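You operate a simulated robot arm through the tools that you are given. There is no shell and no other tool.

The job below is to be done with a simulated two-armed robot. You get a single attempt, and the scene is never put back.

Task
Push the orange stop bar shut. Put the folded red rag on top of the red brick on the top of the grading bench. Take the roll of red tape and put it on the second shelf from the bottom of the bench rack. Take the carton marked "silo" from the top of the grading bench and leave it on the second shelf from the bottom of the bench rack. Pick up the green plug with one hand, pass it to the other hand and put it on the deck behind the sight glass. Take the grease pot from the top of the grading bench and put it on the shelf under the grading bench. Put the blue rag on top of the roll of orange mesh. Open the yellow step. The order is free. Set down upright: carton, grease pot. The orange stop bar goes anticlockwise seen from above, to its stop.

Only the result counts: the job must be done as asked and must still hold three seconds after the hand-in. Knocking over, shifting, dropping, spilling or breaking anything else fails it.

Robot
Two 7-joint arms with two-finger parallel grippers on one trunk, on a base that drives. Base frame: it is fixed to the floor where the robot stands at the start and does not move with it; the origin is under the middle of the robot, x ahead of it, y to its left, z up; the surface under the hand at the start is at about z = 805. Readings come in mm, degrees, newtons and seconds.
The left shoulder is at the start at [62, 198, 1129], the right one opposite. With the tool pointing down near the work surface each hand reaches from about 260 to 700 mm from the robot's upright axis, wherever it stands, measured 20 degrees to its own side. Places, roughly: blue rag (5x5x4 cm) [400, 400, 800]; brick (22x11x7 cm) [800, -800, 800]; deck behind the sight glass (13x15 cm) [4280, -1480, 840]; folded red rag (10x6x3 cm) [800, -200, 800]; grease pot (8x7x15 cm) [700, 500, 900]; green plug (4x4x11 cm) [800, 200, 900]; orange stop bar [500, -200, 1000]; roll of orange mesh (8x7x12 cm) [900, 400, 900]; roll of red tape (7x7x2 cm) [900, -100, 800]; second shelf of the bench rack [500, -1400, 500]; shelf under the grading bench [500, 1000, 200]; yellow step [9300, -11400, 600]. Payload 1.57 kg a hand.
Tool frame (each hand has its own): the origin (TCP) lies between the finger pads and is the grasp point; the fingertips stand 30 mm ahead of it; z points along the fingers, y is the line along which they close. Largest opening 110 mm; finger width 24, thickness 12; the body of the gripper, 48 by 112 mm, starts 78 mm behind the TCP.
Orientation is told as [roll, pitch, yaw] about the base's x, y, z axes, in that order, counted from this pose: with the fingers straight down and closing along the base's y, the tool's x points along the base's -x, its y along +y and its z along -z.

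Tools
- The arms move only by the tool play_rows. It takes "left_motion", "right_motion" or both (then of equal length, played together; a hand with none holds still); each is a list of rows, each a list of 7 numbers: the shift along the tool's x, y, z in mm, then the turn, a rotation vector about the tool's x, y, z in degrees, then the gripper command, from -1 (fully open) to 1 (shut), values between in proportion. In form: [[x, y, z, rx, ry, rz, claw], ...]. A call has 1 to 20 rows; each row is the pose to reach, as a shift and turn from the pose commanded when the call began, along the tool's axes at that moment. Rows are played at 5 a second. More than 50 mm and 8.6 degrees between two rows, or a gripper value outside its range, and nothing of the call is played. Where a pose cannot be reached the arm comes as near as it can. A force on the tool above 40 N (or 10 N above the force at the start of the call, whichever is more), or a blocked arm, ends the call early, and 0.2 s more pass. The fingers move at their own pace (about 72 mm/s each) and stop on an object; they squeeze with about 37 N. The grip force told is the motor's: it shows also when the fingers shut on nothing. Time passes only in rows, and 0.2 s behind the last, so rows that repeat a pose let the fingers close. The reply holds the time, the measured pose of the TCP, the force on the tool along the base axes, the opening and the grip force, in the units named above and with some noise, with the torque about the TCP (base axes, N m) and any sound that the robot's microphone picked up.
- Cameras (640 x 400 px; columns grow to the right, rows downward): "scene" is now at [101.4, 8.6, 1703.6]; the picture's right is [0.04, -1.00, 0.00], its down [-0.85, -0.03, -0.52] and it looks along [0.52, 0.02, -0.85] (base axes); focal length 288 px, centre (320, 200). "left" rides on the left gripper at [70, -16, -141] in its tool frame; the picture's right is [0.23, 0.97, 0.00], its down [-0.85, 0.20, -0.48] and it looks along [-0.47, 0.11, 0.88] (tool axes); focal length 222 px, centre (320, 200). "right" rides on the right gripper at [70, 16, -141] in its tool frame; the picture's right is [-0.23, 0.97, 0.00], its down [-0.85, -0.20, -0.48] and it looks along [-0.47, -0.11, 0.88] (tool axes); focal length 222 px, centre (320, 200). There is no depth. A picture from a camera that has moved, and an enlarged one, comes with that camera's place and axes in the base frame and with its lens. The place of the scene camera against the robot may be out by one fixed shift of up to 12 mm in any direction.
- snapshot(camera): a new picture of that camera. No time passes.
- raise_lower(by): slides the trunk up (or, below 0, down) by that many mm; the arms and the scene camera ride with it, the base frame stays. It gives what a move gives, with no picture.
- roll_base(legs): drives the robot by 1 to 6 legs, each [ahead, left, turn to the left] in mm, mm and degrees, along the robot's own axes; the way and the turn of a leg run together, so that a leg with both is an arc; at most 1500 mm and 180 degrees a leg. The arms and the cameras ride along, it lands a little off, and it stops where it bumps. It gives what a move gives.
- head_to(pan, tilt): turns the head with the scene camera to pan (to the left, within 86 degrees either way) and tilt (down, from -29 to 69), counted from straight ahead of the robot. It gives what a move gives.
- zoom(camera, box): a new picture of the part [left, top, right, bottom] of that camera's present view, enlarged. No time passes.
- hand_in(): hands the job in; it is judged then, once.

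Places have to be worked out from the pictures, the camera data and where the tool is seen. Open the grippers and draw the arms clear of the work before you hand the job in, unless the task says otherwise.

The tools are called after "Request:" as a command line: name --argument value ..., lists and objects as JSON in quotes. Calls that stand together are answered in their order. play_rows: Moves the arms, as the interface text tells. Its arguments: {"type":"object","properties":{"left_motion":{"type":"array"},"right_motion":{"type":"array"}},"required":[]} The other tools are called the same way: raise_lower (by) slides the trunk up or down; roll_base (legs) drives the base; head_to (pan, tilt) turns the head that bears the scene camera; snapshot (camera) takes a picture; zoom (camera, box) takes an enlarged picture of a part of a camera's view; hand_in () hands the job in.

At the start:

```text
time: 0.0
left_tool_pos: [423.9, 219.9, 1171.4]
left_tool_rot: [0.1, 0.1, 0.0]
left_ft_force: [0.2, -0.1, -0.4]
left_wrist_torque: [-0.03, 0.02, -0.01]
left_gripper_width: 110.1
left_grasp_force: 0.0
right_tool_pos: [361.2, -119.5, 1133.7]
right_tool_rot: [0.0, 0.2, 0.0]
right_ft_force: [-1.2, -0.2, -0.7]
right_wrist_torque: [0.01, 0.0, -0.03]
right_gripper_width: 110.1
right_grasp_force: 0.1
trunk travel left (down, up): [-725.0, 265.0]
robot x, y, heading: [-0.5, 0.4, -0.0]
head pan, tilt: [2.1, 58.7]
```

scene: 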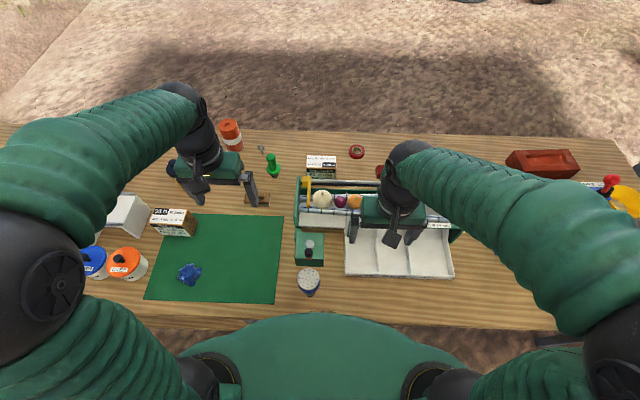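
right: 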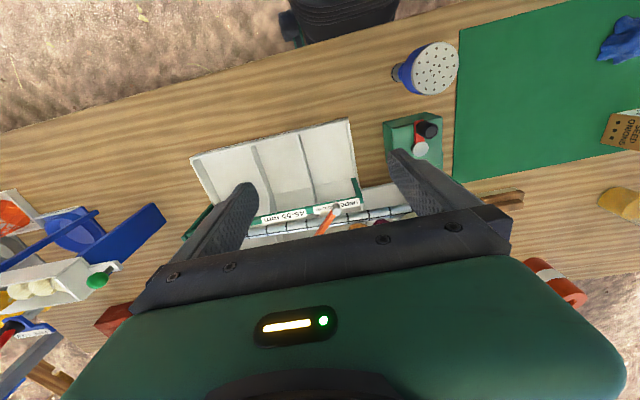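
left: 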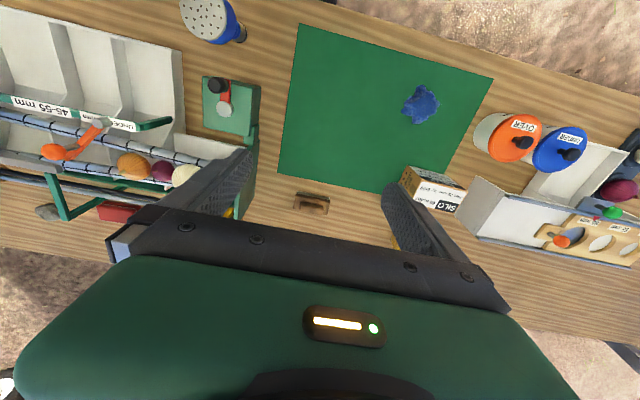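

I'll begin by looking around; the first pictures show the bench with the arms blocking part of it. I take enlarged views of the scene.

Request:
zoom --camera "scene" --box '[60, 110, 320, 310]'

Request:
zoom --camera "scene" --box '[280, 110, 480, 310]'

Request:
zoom --camera "scene" --box '[480, 110, 640, 260]'

```text
2.00 times, centred on (190, 210) of scene
camera zoom: at [101.4, 8.6, 1703.6], right [0.04, -1.0, 0.0], down [-0.85, -0.03, -0.52], along [0.52, 0.02, -0.85], focal length 575 px, centre (580, 180)
```

zoom: 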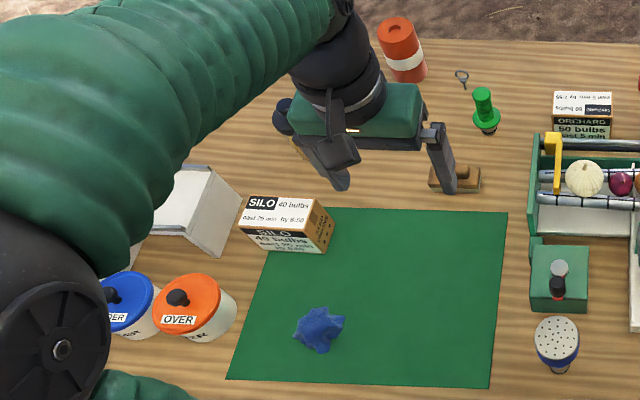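

```text
2.00 times, centred on (380, 210) of scene
camera zoom: at [101.4, 8.6, 1703.6], right [0.04, -1.0, 0.0], down [-0.85, -0.03, -0.52], along [0.52, 0.02, -0.85], focal length 575 px, centre (200, 180)
```

zoom: 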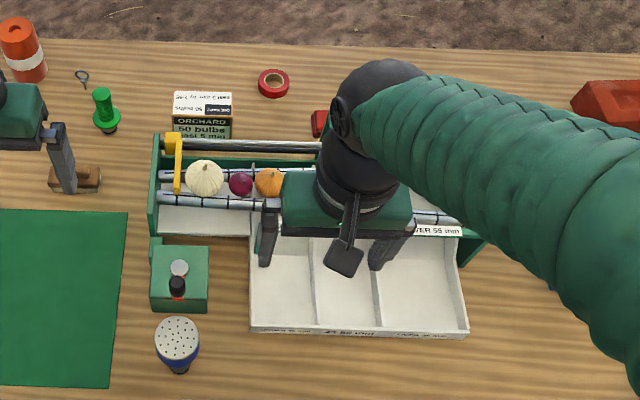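

```text
2.67 times, centred on (560, 185) of scene
camera zoom: at [101.4, 8.6, 1703.6], right [0.04, -1.0, 0.0], down [-0.85, -0.03, -0.52], along [0.52, 0.02, -0.85], focal length 767 px, centre (-320, 240)
```

zoom: 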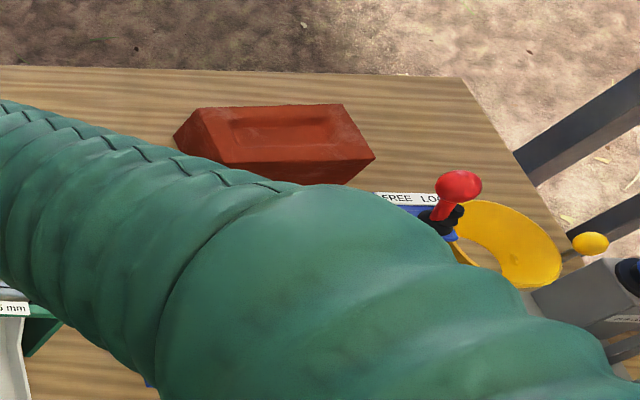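

The bench middle is clear but the sides are hidden by the arms; I pan the head left and right to see the surroundings.

Request:
head_to --pan 60 --tilt 50

Request:
snapshot --camera "scene"

Request:
head_to --pan -60 --tilt 45

Request:
snapshot --camera "scene"

Request:
head_to --pan -30 --tilt 10

Request:
snapshot --camera "scene"

Request:
head_to --pan 0 --tilt 60

Request:
snapshot --camera "scene"

```text
time: 1.3
left_tool_pos: [423.5, 220.8, 1171.3]
left_tool_rot: [0.0, 0.0, 0.0]
left_ft_force: [0.7, 0.2, -0.6]
left_wrist_torque: [0.01, 0.03, -0.03]
left_gripper_width: 110.3
left_grasp_force: 0.1
right_tool_pos: [361.0, -119.7, 1134.5]
right_tool_rot: [0.0, 0.1, -0.1]
right_ft_force: [0.2, -0.9, 0.2]
right_wrist_torque: [-0.02, -0.01, -0.01]
right_gripper_width: 110.1
right_grasp_force: 0.1
trunk travel left (down, up): [-725.0, 265.0]
robot x, y, heading: [-1.3, 3.2, -0.0]
head pan, tilt: [60.0, 50.0]
```

```text
taken
camera scene: at [71.9, 72.8, 1714.6], right [0.87, -0.5, 0.0], down [-0.38, -0.66, -0.64], along [0.32, 0.56, -0.77], focal length 288 px, centre (320, 200)
```

scene: 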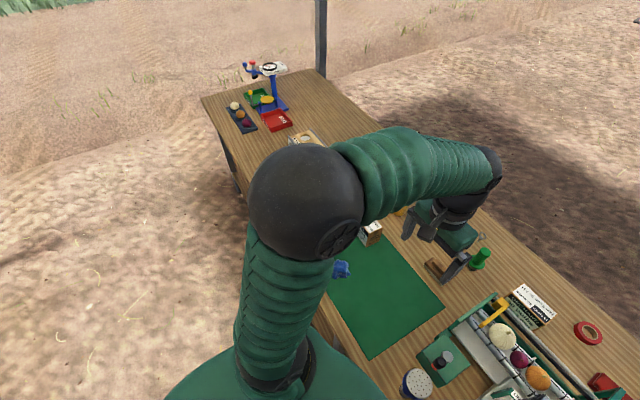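

```text
time: 3.3
left_tool_pos: [422.9, 221.3, 1171.5]
left_tool_rot: [0.0, -0.1, 0.0]
left_ft_force: [-0.4, 0.2, -0.4]
left_wrist_torque: [0.01, -0.02, 0.02]
left_gripper_width: 110.0
left_grasp_force: 0.1
right_tool_pos: [360.6, -121.2, 1133.4]
right_tool_rot: [0.0, 0.0, 0.0]
right_ft_force: [0.6, -0.3, -0.9]
right_wrist_torque: [0.0, -0.05, 0.03]
right_gripper_width: 109.9
right_grasp_force: 0.0
trunk travel left (down, up): [-725.0, 265.0]
robot x, y, heading: [-0.2, 0.0, 0.2]
head pan, tilt: [-60.0, 45.0]
```

```text
taken
camera scene: at [73.9, -64.4, 1721.6], right [-0.87, -0.5, 0.0], down [-0.35, 0.61, -0.71], along [0.35, -0.61, -0.71], focal length 288 px, centre (320, 200)
```

scene: 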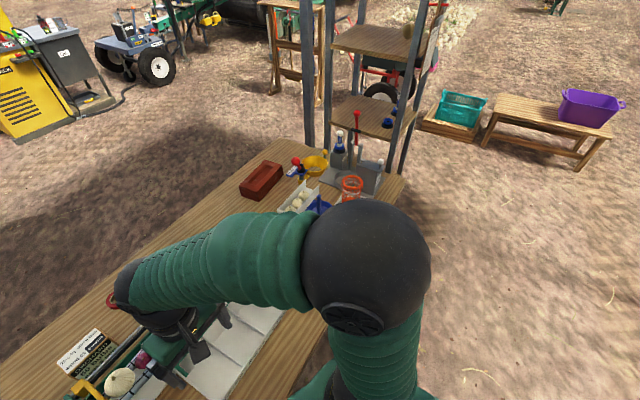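

```text
time: 4.3
left_tool_pos: [423.4, 221.4, 1171.1]
left_tool_rot: [0.0, -0.1, 0.0]
left_ft_force: [0.2, -0.8, 0.8]
left_wrist_torque: [-0.01, 0.0, 0.02]
left_gripper_width: 110.0
left_grasp_force: 0.0
right_tool_pos: [361.0, -119.2, 1133.8]
right_tool_rot: [0.0, 0.1, 0.1]
right_ft_force: [0.3, -0.6, -0.1]
right_wrist_torque: [0.02, -0.03, -0.02]
right_gripper_width: 110.2
right_grasp_force: 0.0
trunk travel left (down, up): [-725.0, 265.0]
robot x, y, heading: [0.7, -0.7, -0.1]
head pan, tilt: [-30.0, 10.0]
```

```text
taken
camera scene: at [113.7, -40.4, 1776.4], right [-0.5, -0.87, 0.0], down [-0.15, 0.09, -0.98], along [0.85, -0.49, -0.18], focal length 288 px, centre (320, 200)
```

scene: 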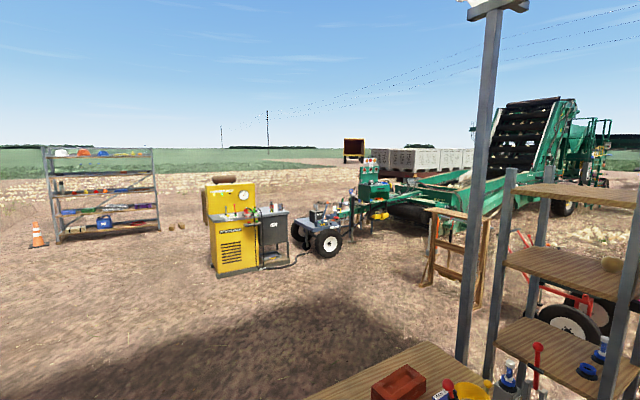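

```text
time: 5.5
left_tool_pos: [422.0, 219.9, 1170.7]
left_tool_rot: [0.1, 0.0, 0.0]
left_ft_force: [-0.3, 0.3, 0.2]
left_wrist_torque: [-0.02, 0.01, -0.01]
left_gripper_width: 110.0
left_grasp_force: 0.1
right_tool_pos: [360.4, -119.5, 1134.5]
right_tool_rot: [0.0, 0.0, -0.1]
right_ft_force: [1.0, -0.2, 0.1]
right_wrist_torque: [0.0, -0.02, 0.0]
right_gripper_width: 110.0
right_grasp_force: 0.2
trunk travel left (down, up): [-725.0, 265.0]
robot x, y, heading: [2.0, -0.1, -0.2]
head pan, tilt: [0.0, 60.0]
```

```text
taken
camera scene: at [99.9, 6.1, 1702.1], right [0.0, -1.0, 0.0], down [-0.87, 0.0, -0.5], along [0.5, 0.0, -0.87], focal length 288 px, centre (320, 200)
```

scene: 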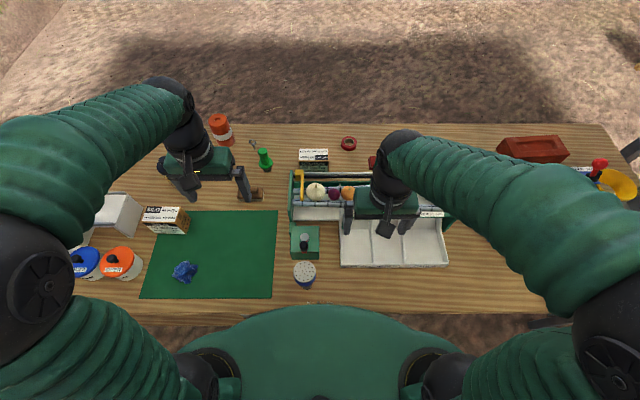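

The arms hide parts of the bench. I draw both hands outward and back at their present height (well above everything) so the scene camera sees the bench.

Request:
play_rows --left_motion '[[20, 40, 0, 0, 0, 0, -1], [40, 80, 0, 0, 0, 0, -1], [60, 120, 0, 0, 0, 0, -1], [80, 160, 0, 0, 0, 0, -1], [100, 200, 0, 0, 0, 0, -1], [120, 240, 0, 0, 0, 0, -1], [140, 280, 0, 0, 0, 0, -1], [160, 310, 0, 0, 0, 0, -1], [190, 340, 0, 0, 0, 0, -1]]' --right_motion '[[10, -40, -10, 0, 0, 0, -1], [20, -80, -20, 0, 0, 0, -1], [30, -120, -30, 0, 0, 0, -1], [40, -160, -40, 0, 0, 0, -1], [50, -200, -40, 0, 0, 0, -1], [60, -240, -40, 0, 0, 0, -1], [70, -280, -40, 0, 0, 0, -1], [80, -320, -40, 0, 0, 0, -1], [110, -350, -40, 0, 0, 0, -1]]'

Request:
snapshot --camera "scene"

Request:
snapshot --camera "right"

Request:
snapshot --camera "left"

```text
time: 7.5
left_tool_pos: [231.4, 561.9, 1173.2]
left_tool_rot: [0.1, -0.1, 0.0]
left_ft_force: [0.4, -0.3, -0.1]
left_wrist_torque: [-0.02, -0.01, 0.01]
left_gripper_width: 109.9
left_grasp_force: 0.1
right_tool_pos: [249.4, -469.3, 1174.3]
right_tool_rot: [0.0, -0.2, 0.0]
right_ft_force: [-0.1, 0.0, 0.8]
right_wrist_torque: [0.0, 0.0, -0.02]
right_gripper_width: 110.1
right_grasp_force: 0.1
trunk travel left (down, up): [-725.0, 265.0]
robot x, y, heading: [0.7, 1.3, 0.1]
head pan, tilt: [0.0, 60.0]
```

```text
taken
camera scene: at [96.4, 6.3, 1702.3], right [0.0, -1.0, 0.0], down [-0.87, 0.0, -0.5], along [0.5, 0.0, -0.87], focal length 288 px, centre (320, 200)
```

scene: 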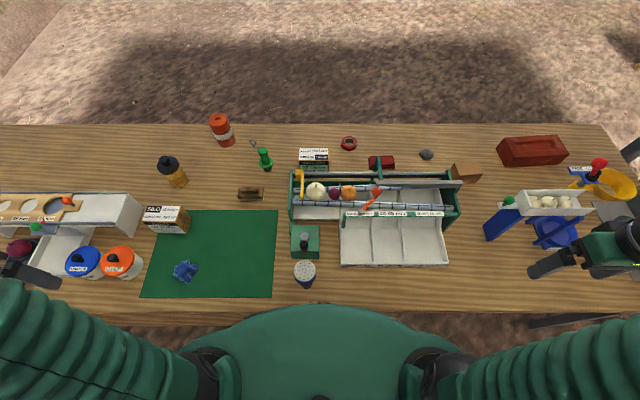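

```text
taken
camera right: at [179.0, -452.2, 1315.2], right [0.23, 0.97, 0.0], down [0.85, -0.2, 0.48], along [0.47, -0.11, -0.88], focal length 222 px, centre (320, 200)
```

right: 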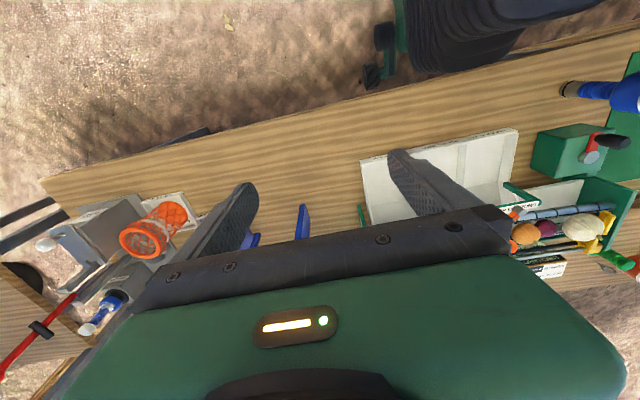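

```text
taken
camera left: at [161.5, 546.2, 1313.5], right [-0.23, 0.97, 0.0], down [0.85, 0.2, 0.48], along [0.47, 0.11, -0.88], focal length 222 px, centre (320, 200)
```

left: 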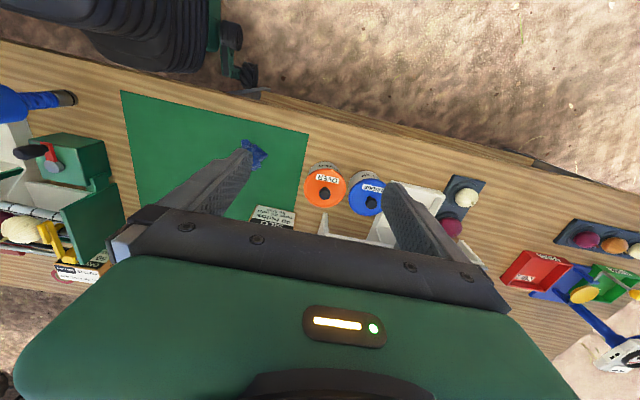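

The bench is now visible. I back the robot off to look at the bench front, the shelf under it, and the rack.

Request:
roll_base --legs '[[-600, 0, 0]]'

Request:
head_to --pan 0 --tilt 40

Request:
snapshot --camera "scene"

Request:
head_to --pan 45 --tilt 35

Request:
snapshot --camera "scene"

Request:
head_to --pan -45 --tilt 35

Request:
snapshot --camera "scene"

Request:
snapshot --camera "left"

```text
time: 10.9
left_tool_pos: [-375.6, 560.8, 1171.3]
left_tool_rot: [0.0, 0.1, 0.3]
left_ft_force: [0.5, -0.3, 0.6]
left_wrist_torque: [-0.02, 0.0, -0.03]
left_gripper_width: 110.1
left_grasp_force: 0.1
right_tool_pos: [-349.9, -468.4, 1174.2]
right_tool_rot: [0.0, 0.0, 0.3]
right_ft_force: [0.2, -0.2, -0.2]
right_wrist_torque: [-0.02, 0.0, 0.0]
right_gripper_width: 109.8
right_grasp_force: 0.0
trunk travel left (down, up): [-725.0, 265.0]
robot x, y, heading: [-608.7, -0.9, 0.2]
head pan, tilt: [0.0, 60.0]
```

```text
time: 11.7
left_tool_pos: [-377.0, 561.6, 1171.7]
left_tool_rot: [0.0, 0.0, 0.3]
left_ft_force: [-0.3, 0.9, -0.2]
left_wrist_torque: [0.02, -0.02, -0.03]
left_gripper_width: 109.9
left_grasp_force: 0.0
right_tool_pos: [-353.0, -470.3, 1173.7]
right_tool_rot: [0.0, 0.0, 0.3]
right_ft_force: [0.5, -0.8, 0.0]
right_wrist_torque: [-0.02, 0.01, -0.01]
right_gripper_width: 109.7
right_grasp_force: 0.2
trunk travel left (down, up): [-725.0, 265.0]
robot x, y, heading: [-609.5, 0.8, 0.2]
head pan, tilt: [0.0, 40.0]
```

```text
taken
camera scene: at [-490.8, 5.2, 1728.8], right [0.01, -1.0, 0.0], down [-0.64, 0.0, -0.77], along [0.77, 0.0, -0.64], focal length 288 px, centre (320, 200)
```

scene: 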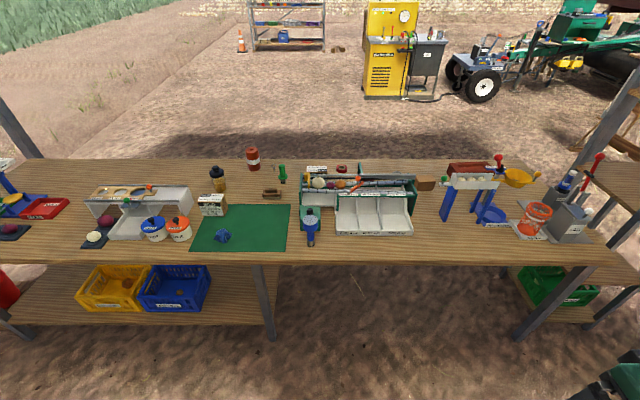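

```text
time: 12.8
left_tool_pos: [-377.1, 561.5, 1172.2]
left_tool_rot: [-0.1, -0.1, 0.3]
left_ft_force: [-0.2, 0.0, -0.3]
left_wrist_torque: [0.01, 0.04, 0.0]
left_gripper_width: 109.8
left_grasp_force: 0.2
right_tool_pos: [-352.6, -469.2, 1173.5]
right_tool_rot: [0.0, 0.1, 0.3]
right_ft_force: [-0.7, -0.2, 0.0]
right_wrist_torque: [-0.02, -0.04, 0.02]
right_gripper_width: 110.0
right_grasp_force: 0.1
trunk travel left (down, up): [-725.0, 265.0]
robot x, y, heading: [-610.1, -0.7, 0.4]
head pan, tilt: [45.0, 35.0]
```

```text
taken
camera scene: at [-513.2, 67.4, 1736.3], right [0.71, -0.7, 0.0], down [-0.4, -0.41, -0.82], along [0.58, 0.58, -0.57], focal length 288 px, centre (320, 200)
```

scene: 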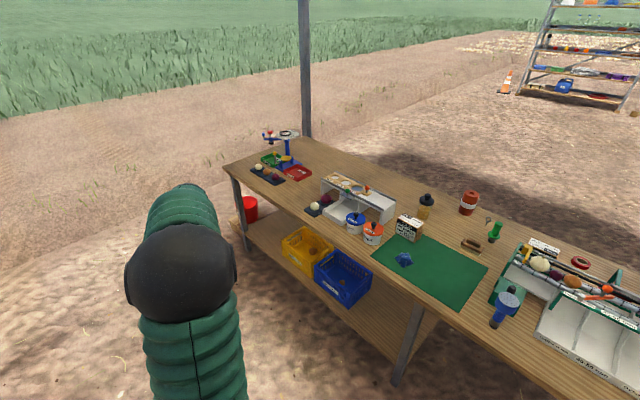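

```text
time: 14.5
left_tool_pos: [-377.1, 561.1, 1171.1]
left_tool_rot: [0.0, -0.1, 0.3]
left_ft_force: [-1.0, 0.1, -0.1]
left_wrist_torque: [-0.02, -0.01, 0.0]
left_gripper_width: 110.0
left_grasp_force: 0.0
right_tool_pos: [-352.1, -468.6, 1173.8]
right_tool_rot: [0.0, -0.1, 0.2]
right_ft_force: [0.3, 0.2, 0.0]
right_wrist_torque: [0.01, -0.03, 0.02]
right_gripper_width: 110.2
right_grasp_force: 0.0
trunk travel left (down, up): [-725.0, 265.0]
robot x, y, heading: [-610.8, -1.3, 0.5]
head pan, tilt: [-45.0, 35.0]
```

```text
taken
camera scene: at [-512.6, -57.2, 1736.4], right [-0.7, -0.71, 0.0], down [-0.41, 0.4, -0.82], along [0.58, -0.58, -0.57], focal length 288 px, centre (320, 200)
```

scene: 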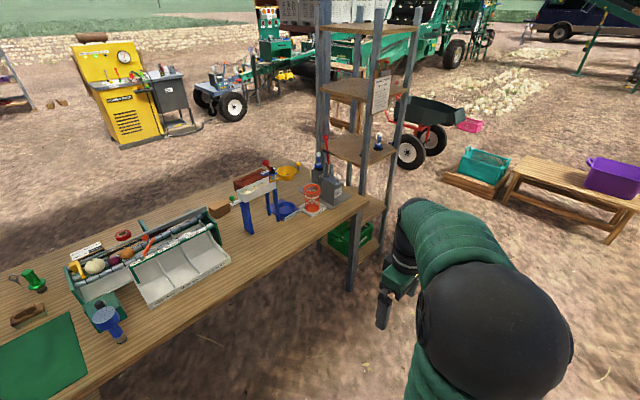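

```text
taken
camera left: at [-446.4, 544.9, 1313.2], right [-0.23, 0.97, 0.0], down [0.85, 0.2, 0.48], along [0.47, 0.11, -0.88], focal length 222 px, centre (320, 200)
```

left: 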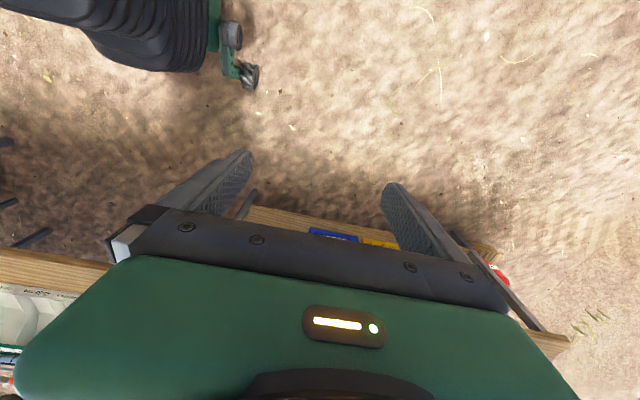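

Good overview: an open bay under the middle, a lower shelf under the left section with two crates, and the rack at the right end. I enlarge the rack and the stop-bar area.

Request:
zoom --camera "scene" --box '[290, 80, 450, 300]'

Request:
zoom --camera "scene" --box '[60, 190, 260, 320]'

Request:
head_to --pan 0 --tilt 40

Request:
zoom --camera "scene" --box '[180, 140, 320, 250]'

Request:
zoom --camera "scene" --box '[290, 150, 440, 250]'

Request:
zoom --camera "scene" --box '[0, 220, 290, 350]'

```text
1.82 times, centred on (370, 190) of scene
camera zoom: at [-512.6, -57.2, 1736.4], right [-0.7, -0.71, 0.0], down [-0.41, 0.4, -0.82], along [0.58, -0.58, -0.57], focal length 523 px, centre (229, 218)
```

zoom: 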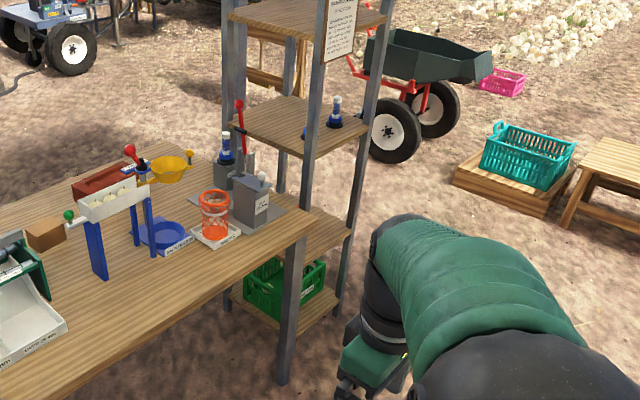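

```text
3.08 times, centred on (160, 255) of scene
camera zoom: at [-512.6, -57.2, 1736.4], right [-0.7, -0.71, 0.0], down [-0.41, 0.4, -0.82], along [0.58, -0.58, -0.57], focal length 885 px, centre (812, 31)
```

zoom: 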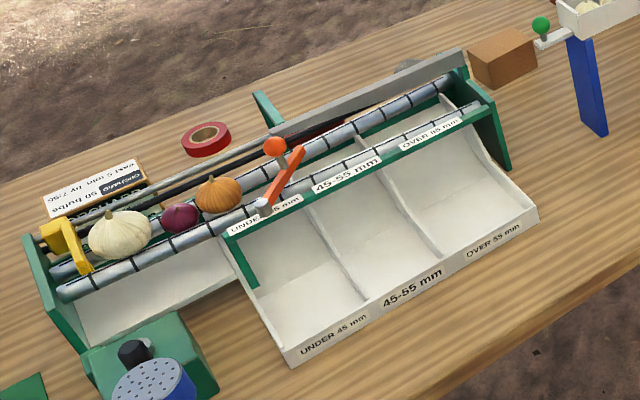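

```text
time: 15.6
left_tool_pos: [-377.7, 561.5, 1171.2]
left_tool_rot: [0.0, 0.0, 0.3]
left_ft_force: [-0.1, -0.6, -0.5]
left_wrist_torque: [0.01, 0.0, -0.01]
left_gripper_width: 110.1
left_grasp_force: 0.0
right_tool_pos: [-352.8, -469.1, 1173.5]
right_tool_rot: [0.0, 0.0, 0.3]
right_ft_force: [-0.5, -0.2, 0.2]
right_wrist_torque: [0.04, -0.02, -0.01]
right_gripper_width: 110.0
right_grasp_force: 0.0
trunk travel left (down, up): [-725.0, 265.0]
robot x, y, heading: [-608.0, -4.1, 0.5]
head pan, tilt: [0.0, 40.0]
```

```text
3.64 times, centred on (250, 195) of scene
camera zoom: at [-490.2, 5.2, 1728.8], right [0.0, -1.0, 0.0], down [-0.64, 0.0, -0.77], along [0.77, 0.0, -0.64], focal length 1046 px, centre (574, 218)
```

zoom: 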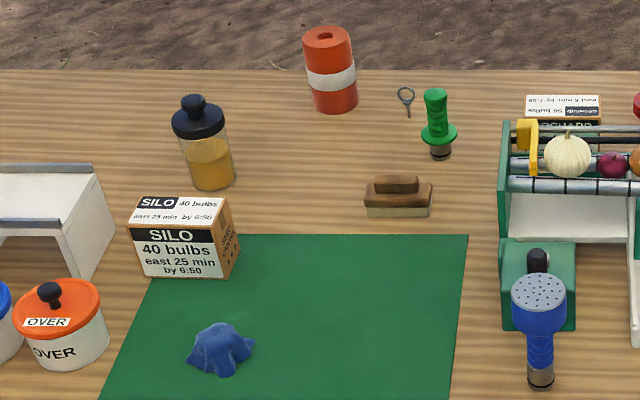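

```text
4.00 times, centred on (365, 200) of scene
camera zoom: at [-490.2, 5.2, 1728.8], right [0.0, -1.0, 0.0], down [-0.64, 0.0, -0.77], along [0.77, 0.0, -0.64], focal length 1150 px, centre (140, 200)
```

zoom: 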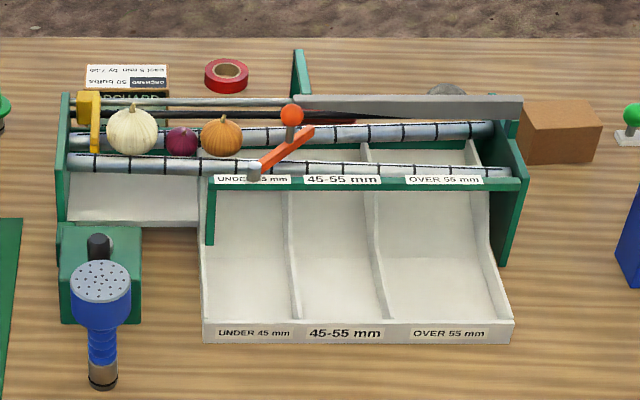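

```text
2.21 times, centred on (145, 285) of scene
camera zoom: at [-490.2, 5.2, 1728.8], right [0.0, -1.0, 0.0], down [-0.64, 0.0, -0.77], along [0.77, 0.0, -0.64], focal length 635 px, centre (706, 12)
```

zoom: 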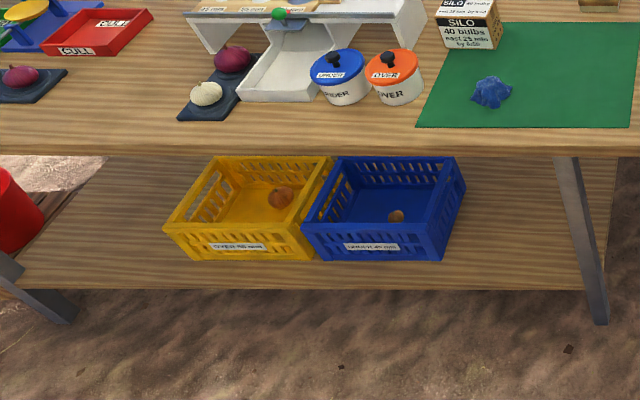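

The stop bar pivots at its grey cap on the front rail and must swing toward the bulbs side. I drive back to the bench and look at it with the right wrist camera.

Request:
roll_base --legs '[[590, 0, 0]]'

Request:
head_to --pan 0 --tilt 55

Request:
zoom --camera "scene" --box '[270, 110, 480, 290]'

Request:
zoom --camera "scene" --box '[130, 90, 340, 270]'

```text
time: 19.0
left_tool_pos: [219.8, 559.7, 1170.8]
left_tool_rot: [0.0, 0.0, -0.2]
left_ft_force: [0.1, -0.5, -0.2]
left_wrist_torque: [0.01, -0.02, -0.01]
left_gripper_width: 110.1
left_grasp_force: 0.1
right_tool_pos: [235.2, -470.0, 1172.9]
right_tool_rot: [0.0, 0.0, -0.2]
right_ft_force: [0.0, 0.5, -0.2]
right_wrist_torque: [0.01, -0.03, -0.01]
right_gripper_width: 109.9
right_grasp_force: 0.1
trunk travel left (down, up): [-725.0, 265.0]
robot x, y, heading: [-14.9, -0.9, -0.1]
head pan, tilt: [0.0, 40.0]
```

```text
time: 19.7
left_tool_pos: [220.9, 559.1, 1172.4]
left_tool_rot: [0.0, 0.1, -0.2]
left_ft_force: [0.1, -0.5, -0.5]
left_wrist_torque: [0.01, 0.02, 0.0]
left_gripper_width: 109.8
left_grasp_force: 0.1
right_tool_pos: [237.8, -470.8, 1174.2]
right_tool_rot: [-0.1, 0.0, -0.1]
right_ft_force: [0.5, 0.1, -0.4]
right_wrist_torque: [0.02, -0.01, -0.01]
right_gripper_width: 109.9
right_grasp_force: 0.0
trunk travel left (down, up): [-725.0, 265.0]
robot x, y, heading: [-16.6, -0.2, -0.1]
head pan, tilt: [0.0, 55.0]
```

```text
2.22 times, centred on (375, 200) of scene
camera zoom: at [90.5, 4.7, 1708.2], right [0.0, -1.0, 0.0], down [-0.82, 0.0, -0.57], along [0.57, 0.0, -0.82], focal length 639 px, centre (198, 200)
```

zoom: 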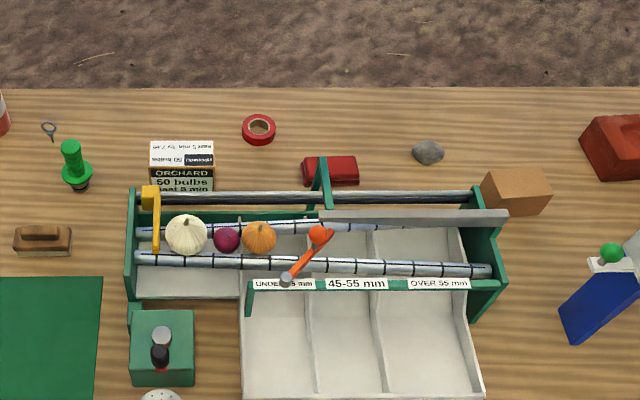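

```text
2.22 times, centred on (235, 180) of scene
camera zoom: at [90.5, 4.7, 1708.2], right [0.0, -1.0, 0.0], down [-0.82, 0.0, -0.57], along [0.57, 0.0, -0.82], focal length 639 px, centre (509, 244)
```

zoom: 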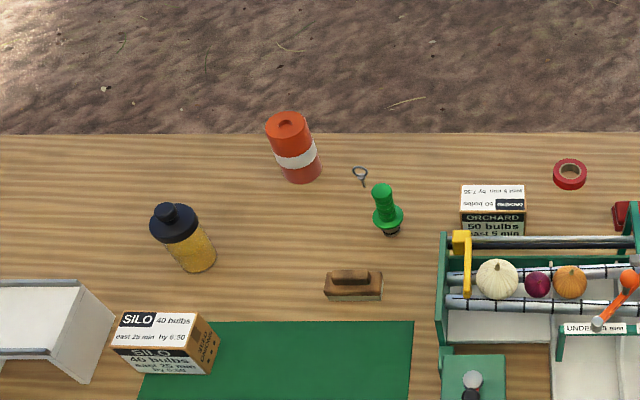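

The bar's grey pivot cap is at about [484,-112] and the ball handle near [529,-153]. I bring the right hand above it (still at z≈1170) to look straight down.

Request:
play_rows --right_motion '[[-30, 40, 0, 0, 0, 0, -1], [-60, 80, 0, 0, 0, 0, -1], [-90, 120, 0, 0, 0, 0, -1], [-120, 160, 0, 0, 0, 0, -1], [-150, 200, 0, 0, 0, 0, -1], [-180, 240, 0, 0, 0, 0, -1], [-210, 270, 0, 0, 0, 0, -1], [-240, 300, 0, 0, 0, 0, -1]]'

Request:
snapshot --camera "right"

Request:
snapshot --camera "scene"

```text
time: 21.5
left_tool_pos: [222.2, 561.2, 1169.9]
left_tool_rot: [-0.1, 0.1, -0.2]
left_ft_force: [0.1, -0.2, -0.3]
left_wrist_torque: [-0.01, 0.03, -0.01]
left_gripper_width: 110.0
left_grasp_force: 0.0
right_tool_pos: [478.7, -171.8, 1172.6]
right_tool_rot: [-0.1, 0.1, -0.2]
right_ft_force: [0.5, 0.1, -1.2]
right_wrist_torque: [-0.01, 0.03, -0.01]
right_gripper_width: 110.2
right_grasp_force: 0.1
trunk travel left (down, up): [-725.0, 265.0]
robot x, y, heading: [-12.2, -2.5, -0.2]
head pan, tilt: [0.0, 55.0]
```

```text
taken
camera right: at [408.5, -153.0, 1313.2], right [0.23, 0.97, 0.0], down [0.86, -0.2, 0.48], along [0.46, -0.11, -0.88], focal length 222 px, centre (320, 200)
```

right: 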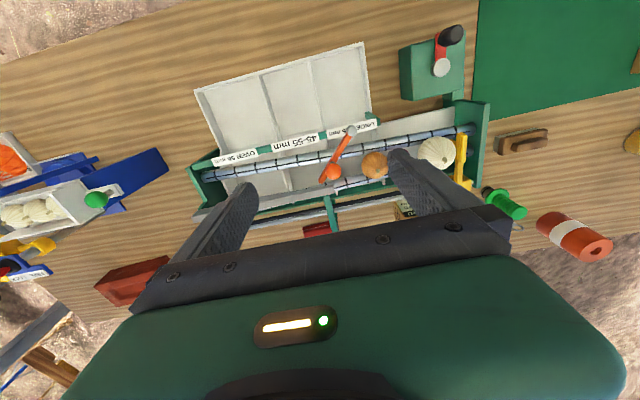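

```text
taken
camera scene: at [93.7, 7.4, 1707.9], right [0.0, -1.0, 0.0], down [-0.82, 0.0, -0.57], along [0.57, 0.0, -0.82], focal length 288 px, centre (320, 200)
```

scene: 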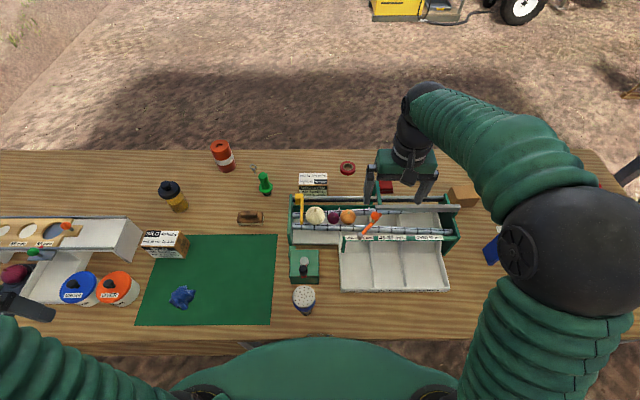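

The bar is visible between the fingers. I enlarge both views to triangulate the cap and ball.

Request:
zoom --camera "right" --box '[270, 100, 430, 220]'

Request:
zoom --camera "scene" --box '[310, 180, 410, 260]'

```text
3.33 times, centred on (350, 160) of right
camera zoom: at [408.5, -153.0, 1313.2], right [0.23, 0.97, 0.0], down [0.86, -0.2, 0.48], along [0.46, -0.11, -0.88], focal length 740 px, centre (220, 333)
```

zoom: 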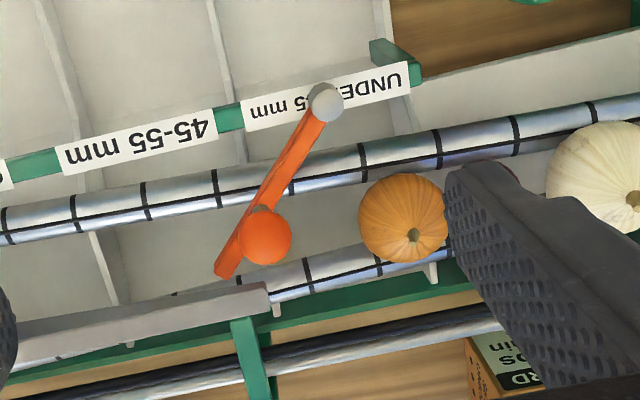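

```text
5.00 times, centred on (360, 220) of scene
camera zoom: at [93.7, 7.4, 1707.9], right [0.0, -1.0, 0.0], down [-0.82, 0.0, -0.57], along [0.57, 0.0, -0.82], focal length 1438 px, centre (120, 100)
```

zoom: 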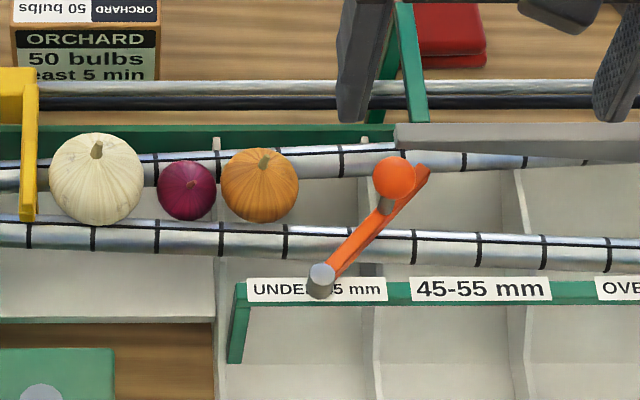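

I need better heights, so I lower the right hand a bit and shift it right for a second viewpoint.

Request:
play_rows --right_motion '[[0, -35, 25, 0, 0, 0, -1], [0, -70, 50, 0, 0, 0, -1], [0, -100, 60, 0, 0, 0, -1]]'

Request:
zoom --camera "right" --box '[270, 70, 510, 220]'

Request:
snapshot --camera "scene"

```text
time: 22.3
left_tool_pos: [220.6, 558.9, 1172.4]
left_tool_rot: [0.0, 0.0, -0.1]
left_ft_force: [0.8, 0.1, 0.2]
left_wrist_torque: [0.02, 0.0, 0.02]
left_gripper_width: 109.8
left_grasp_force: 0.1
right_tool_pos: [479.5, -273.8, 1114.3]
right_tool_rot: [0.1, 0.1, -0.1]
right_ft_force: [-0.9, 0.2, -0.3]
right_wrist_torque: [-0.04, 0.0, 0.01]
right_gripper_width: 109.9
right_grasp_force: 0.1
trunk travel left (down, up): [-725.0, 265.0]
robot x, y, heading: [-14.0, 1.2, -0.1]
head pan, tilt: [0.0, 55.0]
```

```text
2.67 times, centred on (390, 145) of right
camera zoom: at [407.6, -256.2, 1255.0], right [0.23, 0.97, 0.0], down [0.85, -0.2, 0.48], along [0.47, -0.11, -0.88], focal length 592 px, centre (133, 347)
```

zoom: 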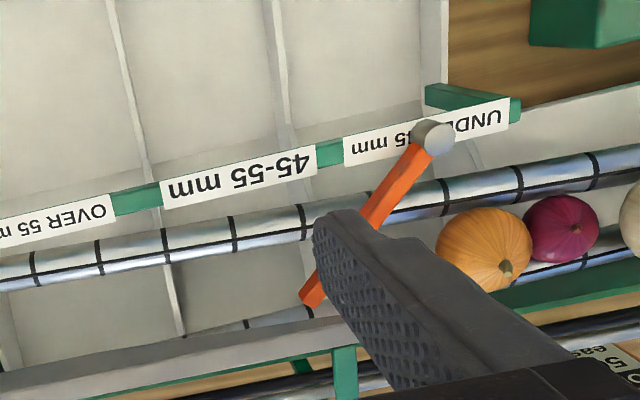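

```text
taken
camera scene: at [91.4, 3.7, 1708.1], right [0.0, -1.0, 0.0], down [-0.82, 0.0, -0.57], along [0.57, 0.0, -0.82], focal length 288 px, centre (320, 200)
```

scene: 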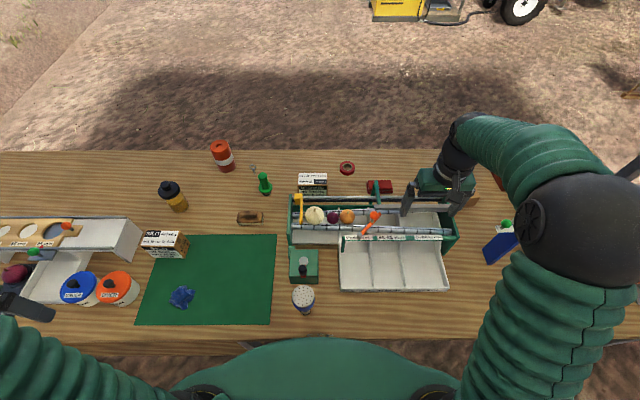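

Triangulated: pivot cap [493,-120,938], bar tip [567,-188,938], ball about [537,-161,977], and the squash sits just left of the shut line. I close the right hand and lower it to the right of the ball, tips at about z=960.

Request:
play_rows --right_motion '[[-33, 25, 0, 0, 0, 0, 0], [-66, 50, 0, 0, 0, 0, 1], [-66, 65, 0, 0, 0, 0, 1], [-66, 65, 0, 0, 0, 0, 1], [-66, 65, 30, 0, 0, 0, 1], [-66, 65, 60, 0, 0, 0, 1], [-66, 65, 90, 0, 0, 0, 1]]'

Request:
zoom --camera "right" --box '[220, 70, 460, 220]'

Request:
zoom --camera "scene" --box '[310, 160, 450, 260]'

```text
time: 23.9
left_tool_pos: [220.1, 560.8, 1172.1]
left_tool_rot: [0.0, 0.0, -0.2]
left_ft_force: [-1.1, 0.6, 0.7]
left_wrist_torque: [0.01, -0.01, 0.03]
left_gripper_width: 109.8
left_grasp_force: 0.0
right_tool_pos: [545.0, -205.5, 1023.1]
right_tool_rot: [0.0, 0.0, -0.3]
right_ft_force: [-0.5, -0.3, -0.8]
right_wrist_torque: [-0.03, -0.02, -0.06]
right_gripper_width: 0.0
right_grasp_force: 20.7
trunk travel left (down, up): [-725.0, 265.0]
robot x, y, heading: [-13.6, 4.0, -0.1]
head pan, tilt: [0.0, 55.0]
```

```text
2.67 times, centred on (340, 145) of right
camera zoom: at [472.5, -187.7, 1164.6], right [0.23, 0.97, 0.0], down [0.85, -0.2, 0.48], along [0.47, -0.11, -0.88], focal length 592 px, centre (267, 347)
```

zoom: 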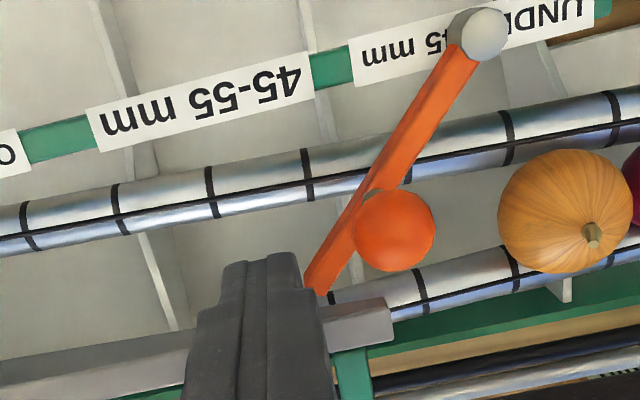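

```text
4.00 times, centred on (380, 210) of scene
camera zoom: at [92.0, 5.9, 1708.0], right [0.0, -1.0, 0.0], down [-0.82, 0.0, -0.57], along [0.57, 0.0, -0.82], focal length 1150 px, centre (80, 160)
```

zoom: 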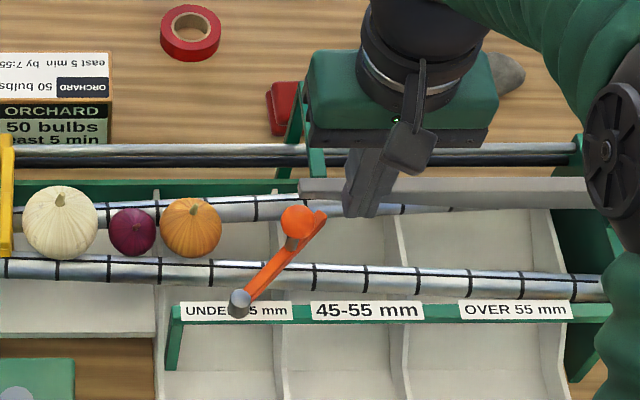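

Ball confirmed at [540,-161,977]. I lower the closed fingers to tip z≈958 just right of it and push slowly in +y.

Request:
play_rows --right_motion '[[0, -10, 10, 0, 0, 0, 1], [0, -10, 35, 0, 0, 0, 1], [0, 0, 35, 0, 0, 0, 1], [0, 8, 35, 0, 0, 0, 1], [0, 16, 35, 0, 0, 0, 1], [0, 24, 35, 0, 0, 0, 1], [0, 32, 35, 0, 0, 0, 1], [0, 38, 35, 0, 0, 0, 1], [0, 44, 35, 0, 0, 0, 1], [0, 50, 35, 0, 0, 0, 1], [0, 54, 35, 0, 0, 0, 1]]'

Request:
zoom --camera "right" --box '[220, 70, 460, 220]'

Request:
zoom --camera "scene" --box '[310, 160, 450, 260]'

```text
time: 26.3
left_tool_pos: [220.7, 555.9, 1172.7]
left_tool_rot: [0.0, 0.0, -0.2]
left_ft_force: [0.3, 0.0, 0.0]
left_wrist_torque: [-0.03, -0.01, -0.02]
left_gripper_width: 109.9
left_grasp_force: 0.0
right_tool_pos: [542.0, -154.6, 988.8]
right_tool_rot: [0.2, 0.0, -0.2]
right_ft_force: [0.7, 0.1, 0.8]
right_wrist_torque: [0.02, 0.0, -0.04]
right_gripper_width: 0.0
right_grasp_force: 21.6
trunk travel left (down, up): [-725.0, 265.0]
robot x, y, heading: [-14.7, -1.7, 0.2]
head pan, tilt: [0.0, 55.0]
```

```text
2.67 times, centred on (340, 145) of right
camera zoom: at [471.4, -137.7, 1130.0], right [0.23, 0.97, 0.0], down [0.85, -0.2, 0.48], along [0.47, -0.11, -0.88], focal length 592 px, centre (267, 347)
```

zoom: 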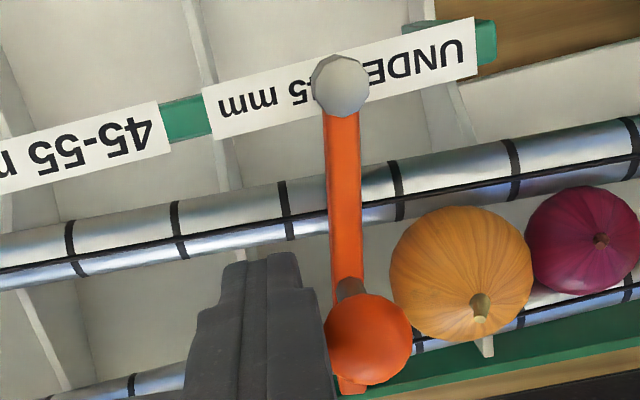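

```text
4.00 times, centred on (380, 210) of scene
camera zoom: at [90.9, 0.8, 1708.1], right [0.0, -1.0, 0.0], down [-0.82, 0.0, -0.57], along [0.57, 0.0, -0.82], focal length 1150 px, centre (80, 160)
```

zoom: 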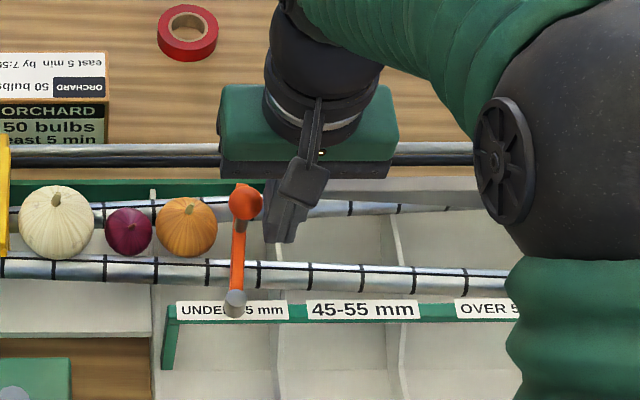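

The bar has swung to about -10° with no resistance yet; I continue in small steps to find the stop.

Request:
play_rows --right_motion '[[0, 3, 0, 0, 0, 0, 1], [0, 6, 0, 0, 0, 0, 1], [0, 9, 0, 0, 0, 0, 1]]'

Request:
zoom --camera "right" --box '[220, 70, 460, 220]'

```text
time: 27.1
left_tool_pos: [221.1, 558.2, 1173.1]
left_tool_rot: [0.0, -0.1, -0.2]
left_ft_force: [-0.4, -0.3, 1.0]
left_wrist_torque: [-0.04, 0.02, 0.01]
left_gripper_width: 110.1
left_grasp_force: 0.0
right_tool_pos: [543.7, -144.4, 987.9]
right_tool_rot: [0.1, 0.0, -0.2]
right_ft_force: [0.9, 0.2, -0.9]
right_wrist_torque: [0.0, -0.02, 0.01]
right_gripper_width: 0.0
right_grasp_force: 21.5
trunk travel left (down, up): [-725.0, 265.0]
robot x, y, heading: [-14.6, -4.6, -0.4]
head pan, tilt: [0.0, 55.0]
```

```text
2.67 times, centred on (340, 145) of right
camera zoom: at [472.5, -127.4, 1129.7], right [0.23, 0.97, 0.0], down [0.85, -0.2, 0.48], along [0.47, -0.11, -0.88], focal length 592 px, centre (267, 347)
```

zoom: 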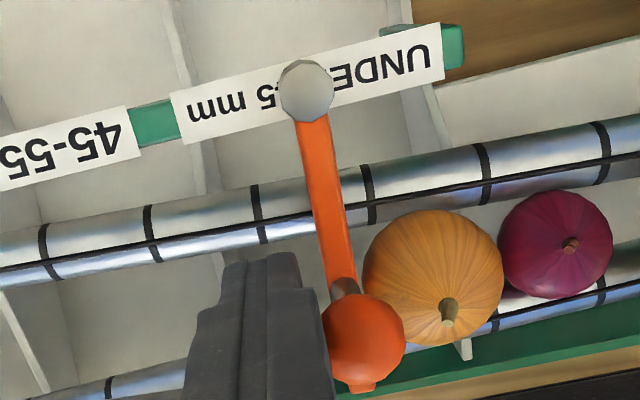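

No stop felt yet and the bar is near square to the rail, with the squash right beside it; I go on in 1.5 mm steps watching the force.

Request:
play_rows --right_motion '[[0, 1.5, 0, 0, 0, 0, 1], [0, 3, 0, 0, 0, 0, 1]]'

Request:
zoom --camera "right" --box '[220, 70, 460, 220]'

Request:
zoom --camera "scene" --box '[310, 180, 390, 250]'

```text
time: 27.7
left_tool_pos: [220.5, 556.4, 1172.9]
left_tool_rot: [0.1, 0.0, -0.2]
left_ft_force: [-0.3, -0.4, 0.8]
left_wrist_torque: [0.0, -0.02, 0.03]
left_gripper_width: 110.0
left_grasp_force: 0.2
right_tool_pos: [543.4, -142.9, 988.6]
right_tool_rot: [0.1, 0.0, -0.3]
right_ft_force: [0.4, -8.8, 1.5]
right_wrist_torque: [-0.01, -0.02, -0.09]
right_gripper_width: 0.0
right_grasp_force: 21.4
trunk travel left (down, up): [-725.0, 265.0]
robot x, y, heading: [-13.6, -0.0, 0.1]
head pan, tilt: [0.0, 55.0]
```

```text
2.67 times, centred on (340, 145) of right
camera zoom: at [472.5, -126.4, 1129.6], right [0.23, 0.97, 0.0], down [0.85, -0.2, 0.48], along [0.47, -0.11, -0.88], focal length 592 px, centre (267, 347)
```

zoom: 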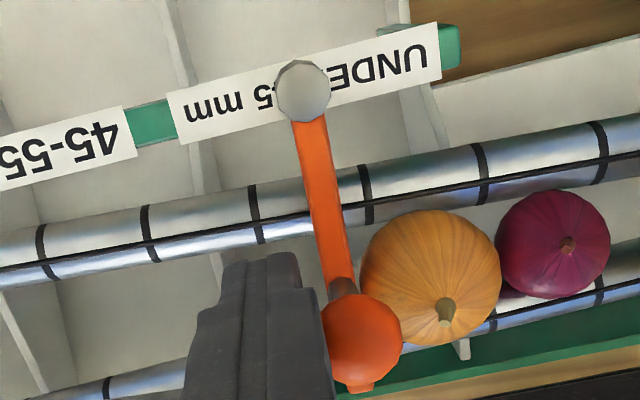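

```text
5.71 times, centred on (350, 215) of scene
camera zoom: at [91.1, 1.4, 1708.1], right [0.0, -1.0, 0.0], down [-0.82, 0.0, -0.57], along [0.57, 0.0, -0.82], focal length 1643 px, centre (149, 114)
```

zoom: 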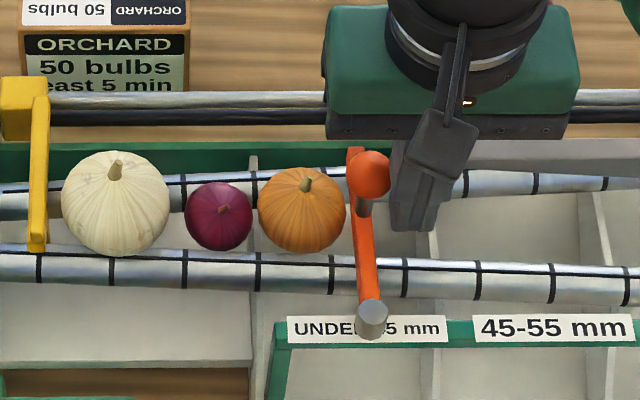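

Force of 8.8 N against the motion: that looks like the stop. I press 2 mm more to be sure, then back away.

Request:
play_rows --right_motion '[[0, 1, 0, 0, 0, 0, 1], [0, 2, 0, 0, 0, 0, 1]]'

Request:
zoom --camera "scene" --box '[310, 180, 390, 250]'

```text
time: 28.3
left_tool_pos: [221.3, 555.6, 1173.6]
left_tool_rot: [0.2, 0.1, -0.2]
left_ft_force: [-0.6, 0.3, -0.5]
left_wrist_torque: [0.01, -0.02, 0.03]
left_gripper_width: 109.8
left_grasp_force: 0.1
right_tool_pos: [544.2, -142.8, 987.9]
right_tool_rot: [0.1, -0.1, -0.3]
right_ft_force: [2.6, -16.3, 4.3]
right_wrist_torque: [-0.02, -0.04, -0.23]
right_gripper_width: 0.0
right_grasp_force: 21.4
trunk travel left (down, up): [-725.0, 265.0]
robot x, y, heading: [-14.4, -2.1, -0.1]
head pan, tilt: [0.0, 55.0]
```

```text
5.71 times, centred on (350, 215) of scene
camera zoom: at [91.6, -1.4, 1708.1], right [0.0, -1.0, 0.0], down [-0.82, 0.01, -0.57], along [0.57, 0.0, -0.82], focal length 1643 px, centre (149, 114)
```

zoom: 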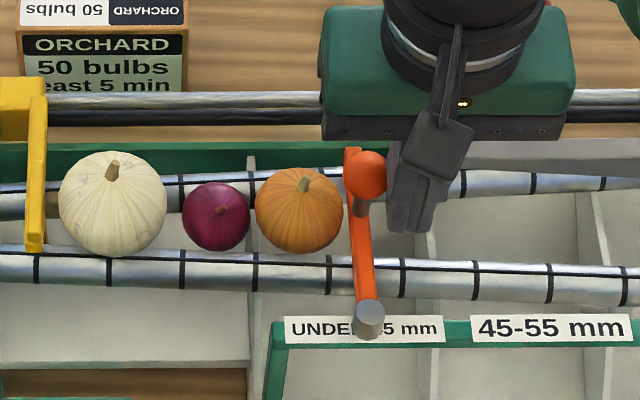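

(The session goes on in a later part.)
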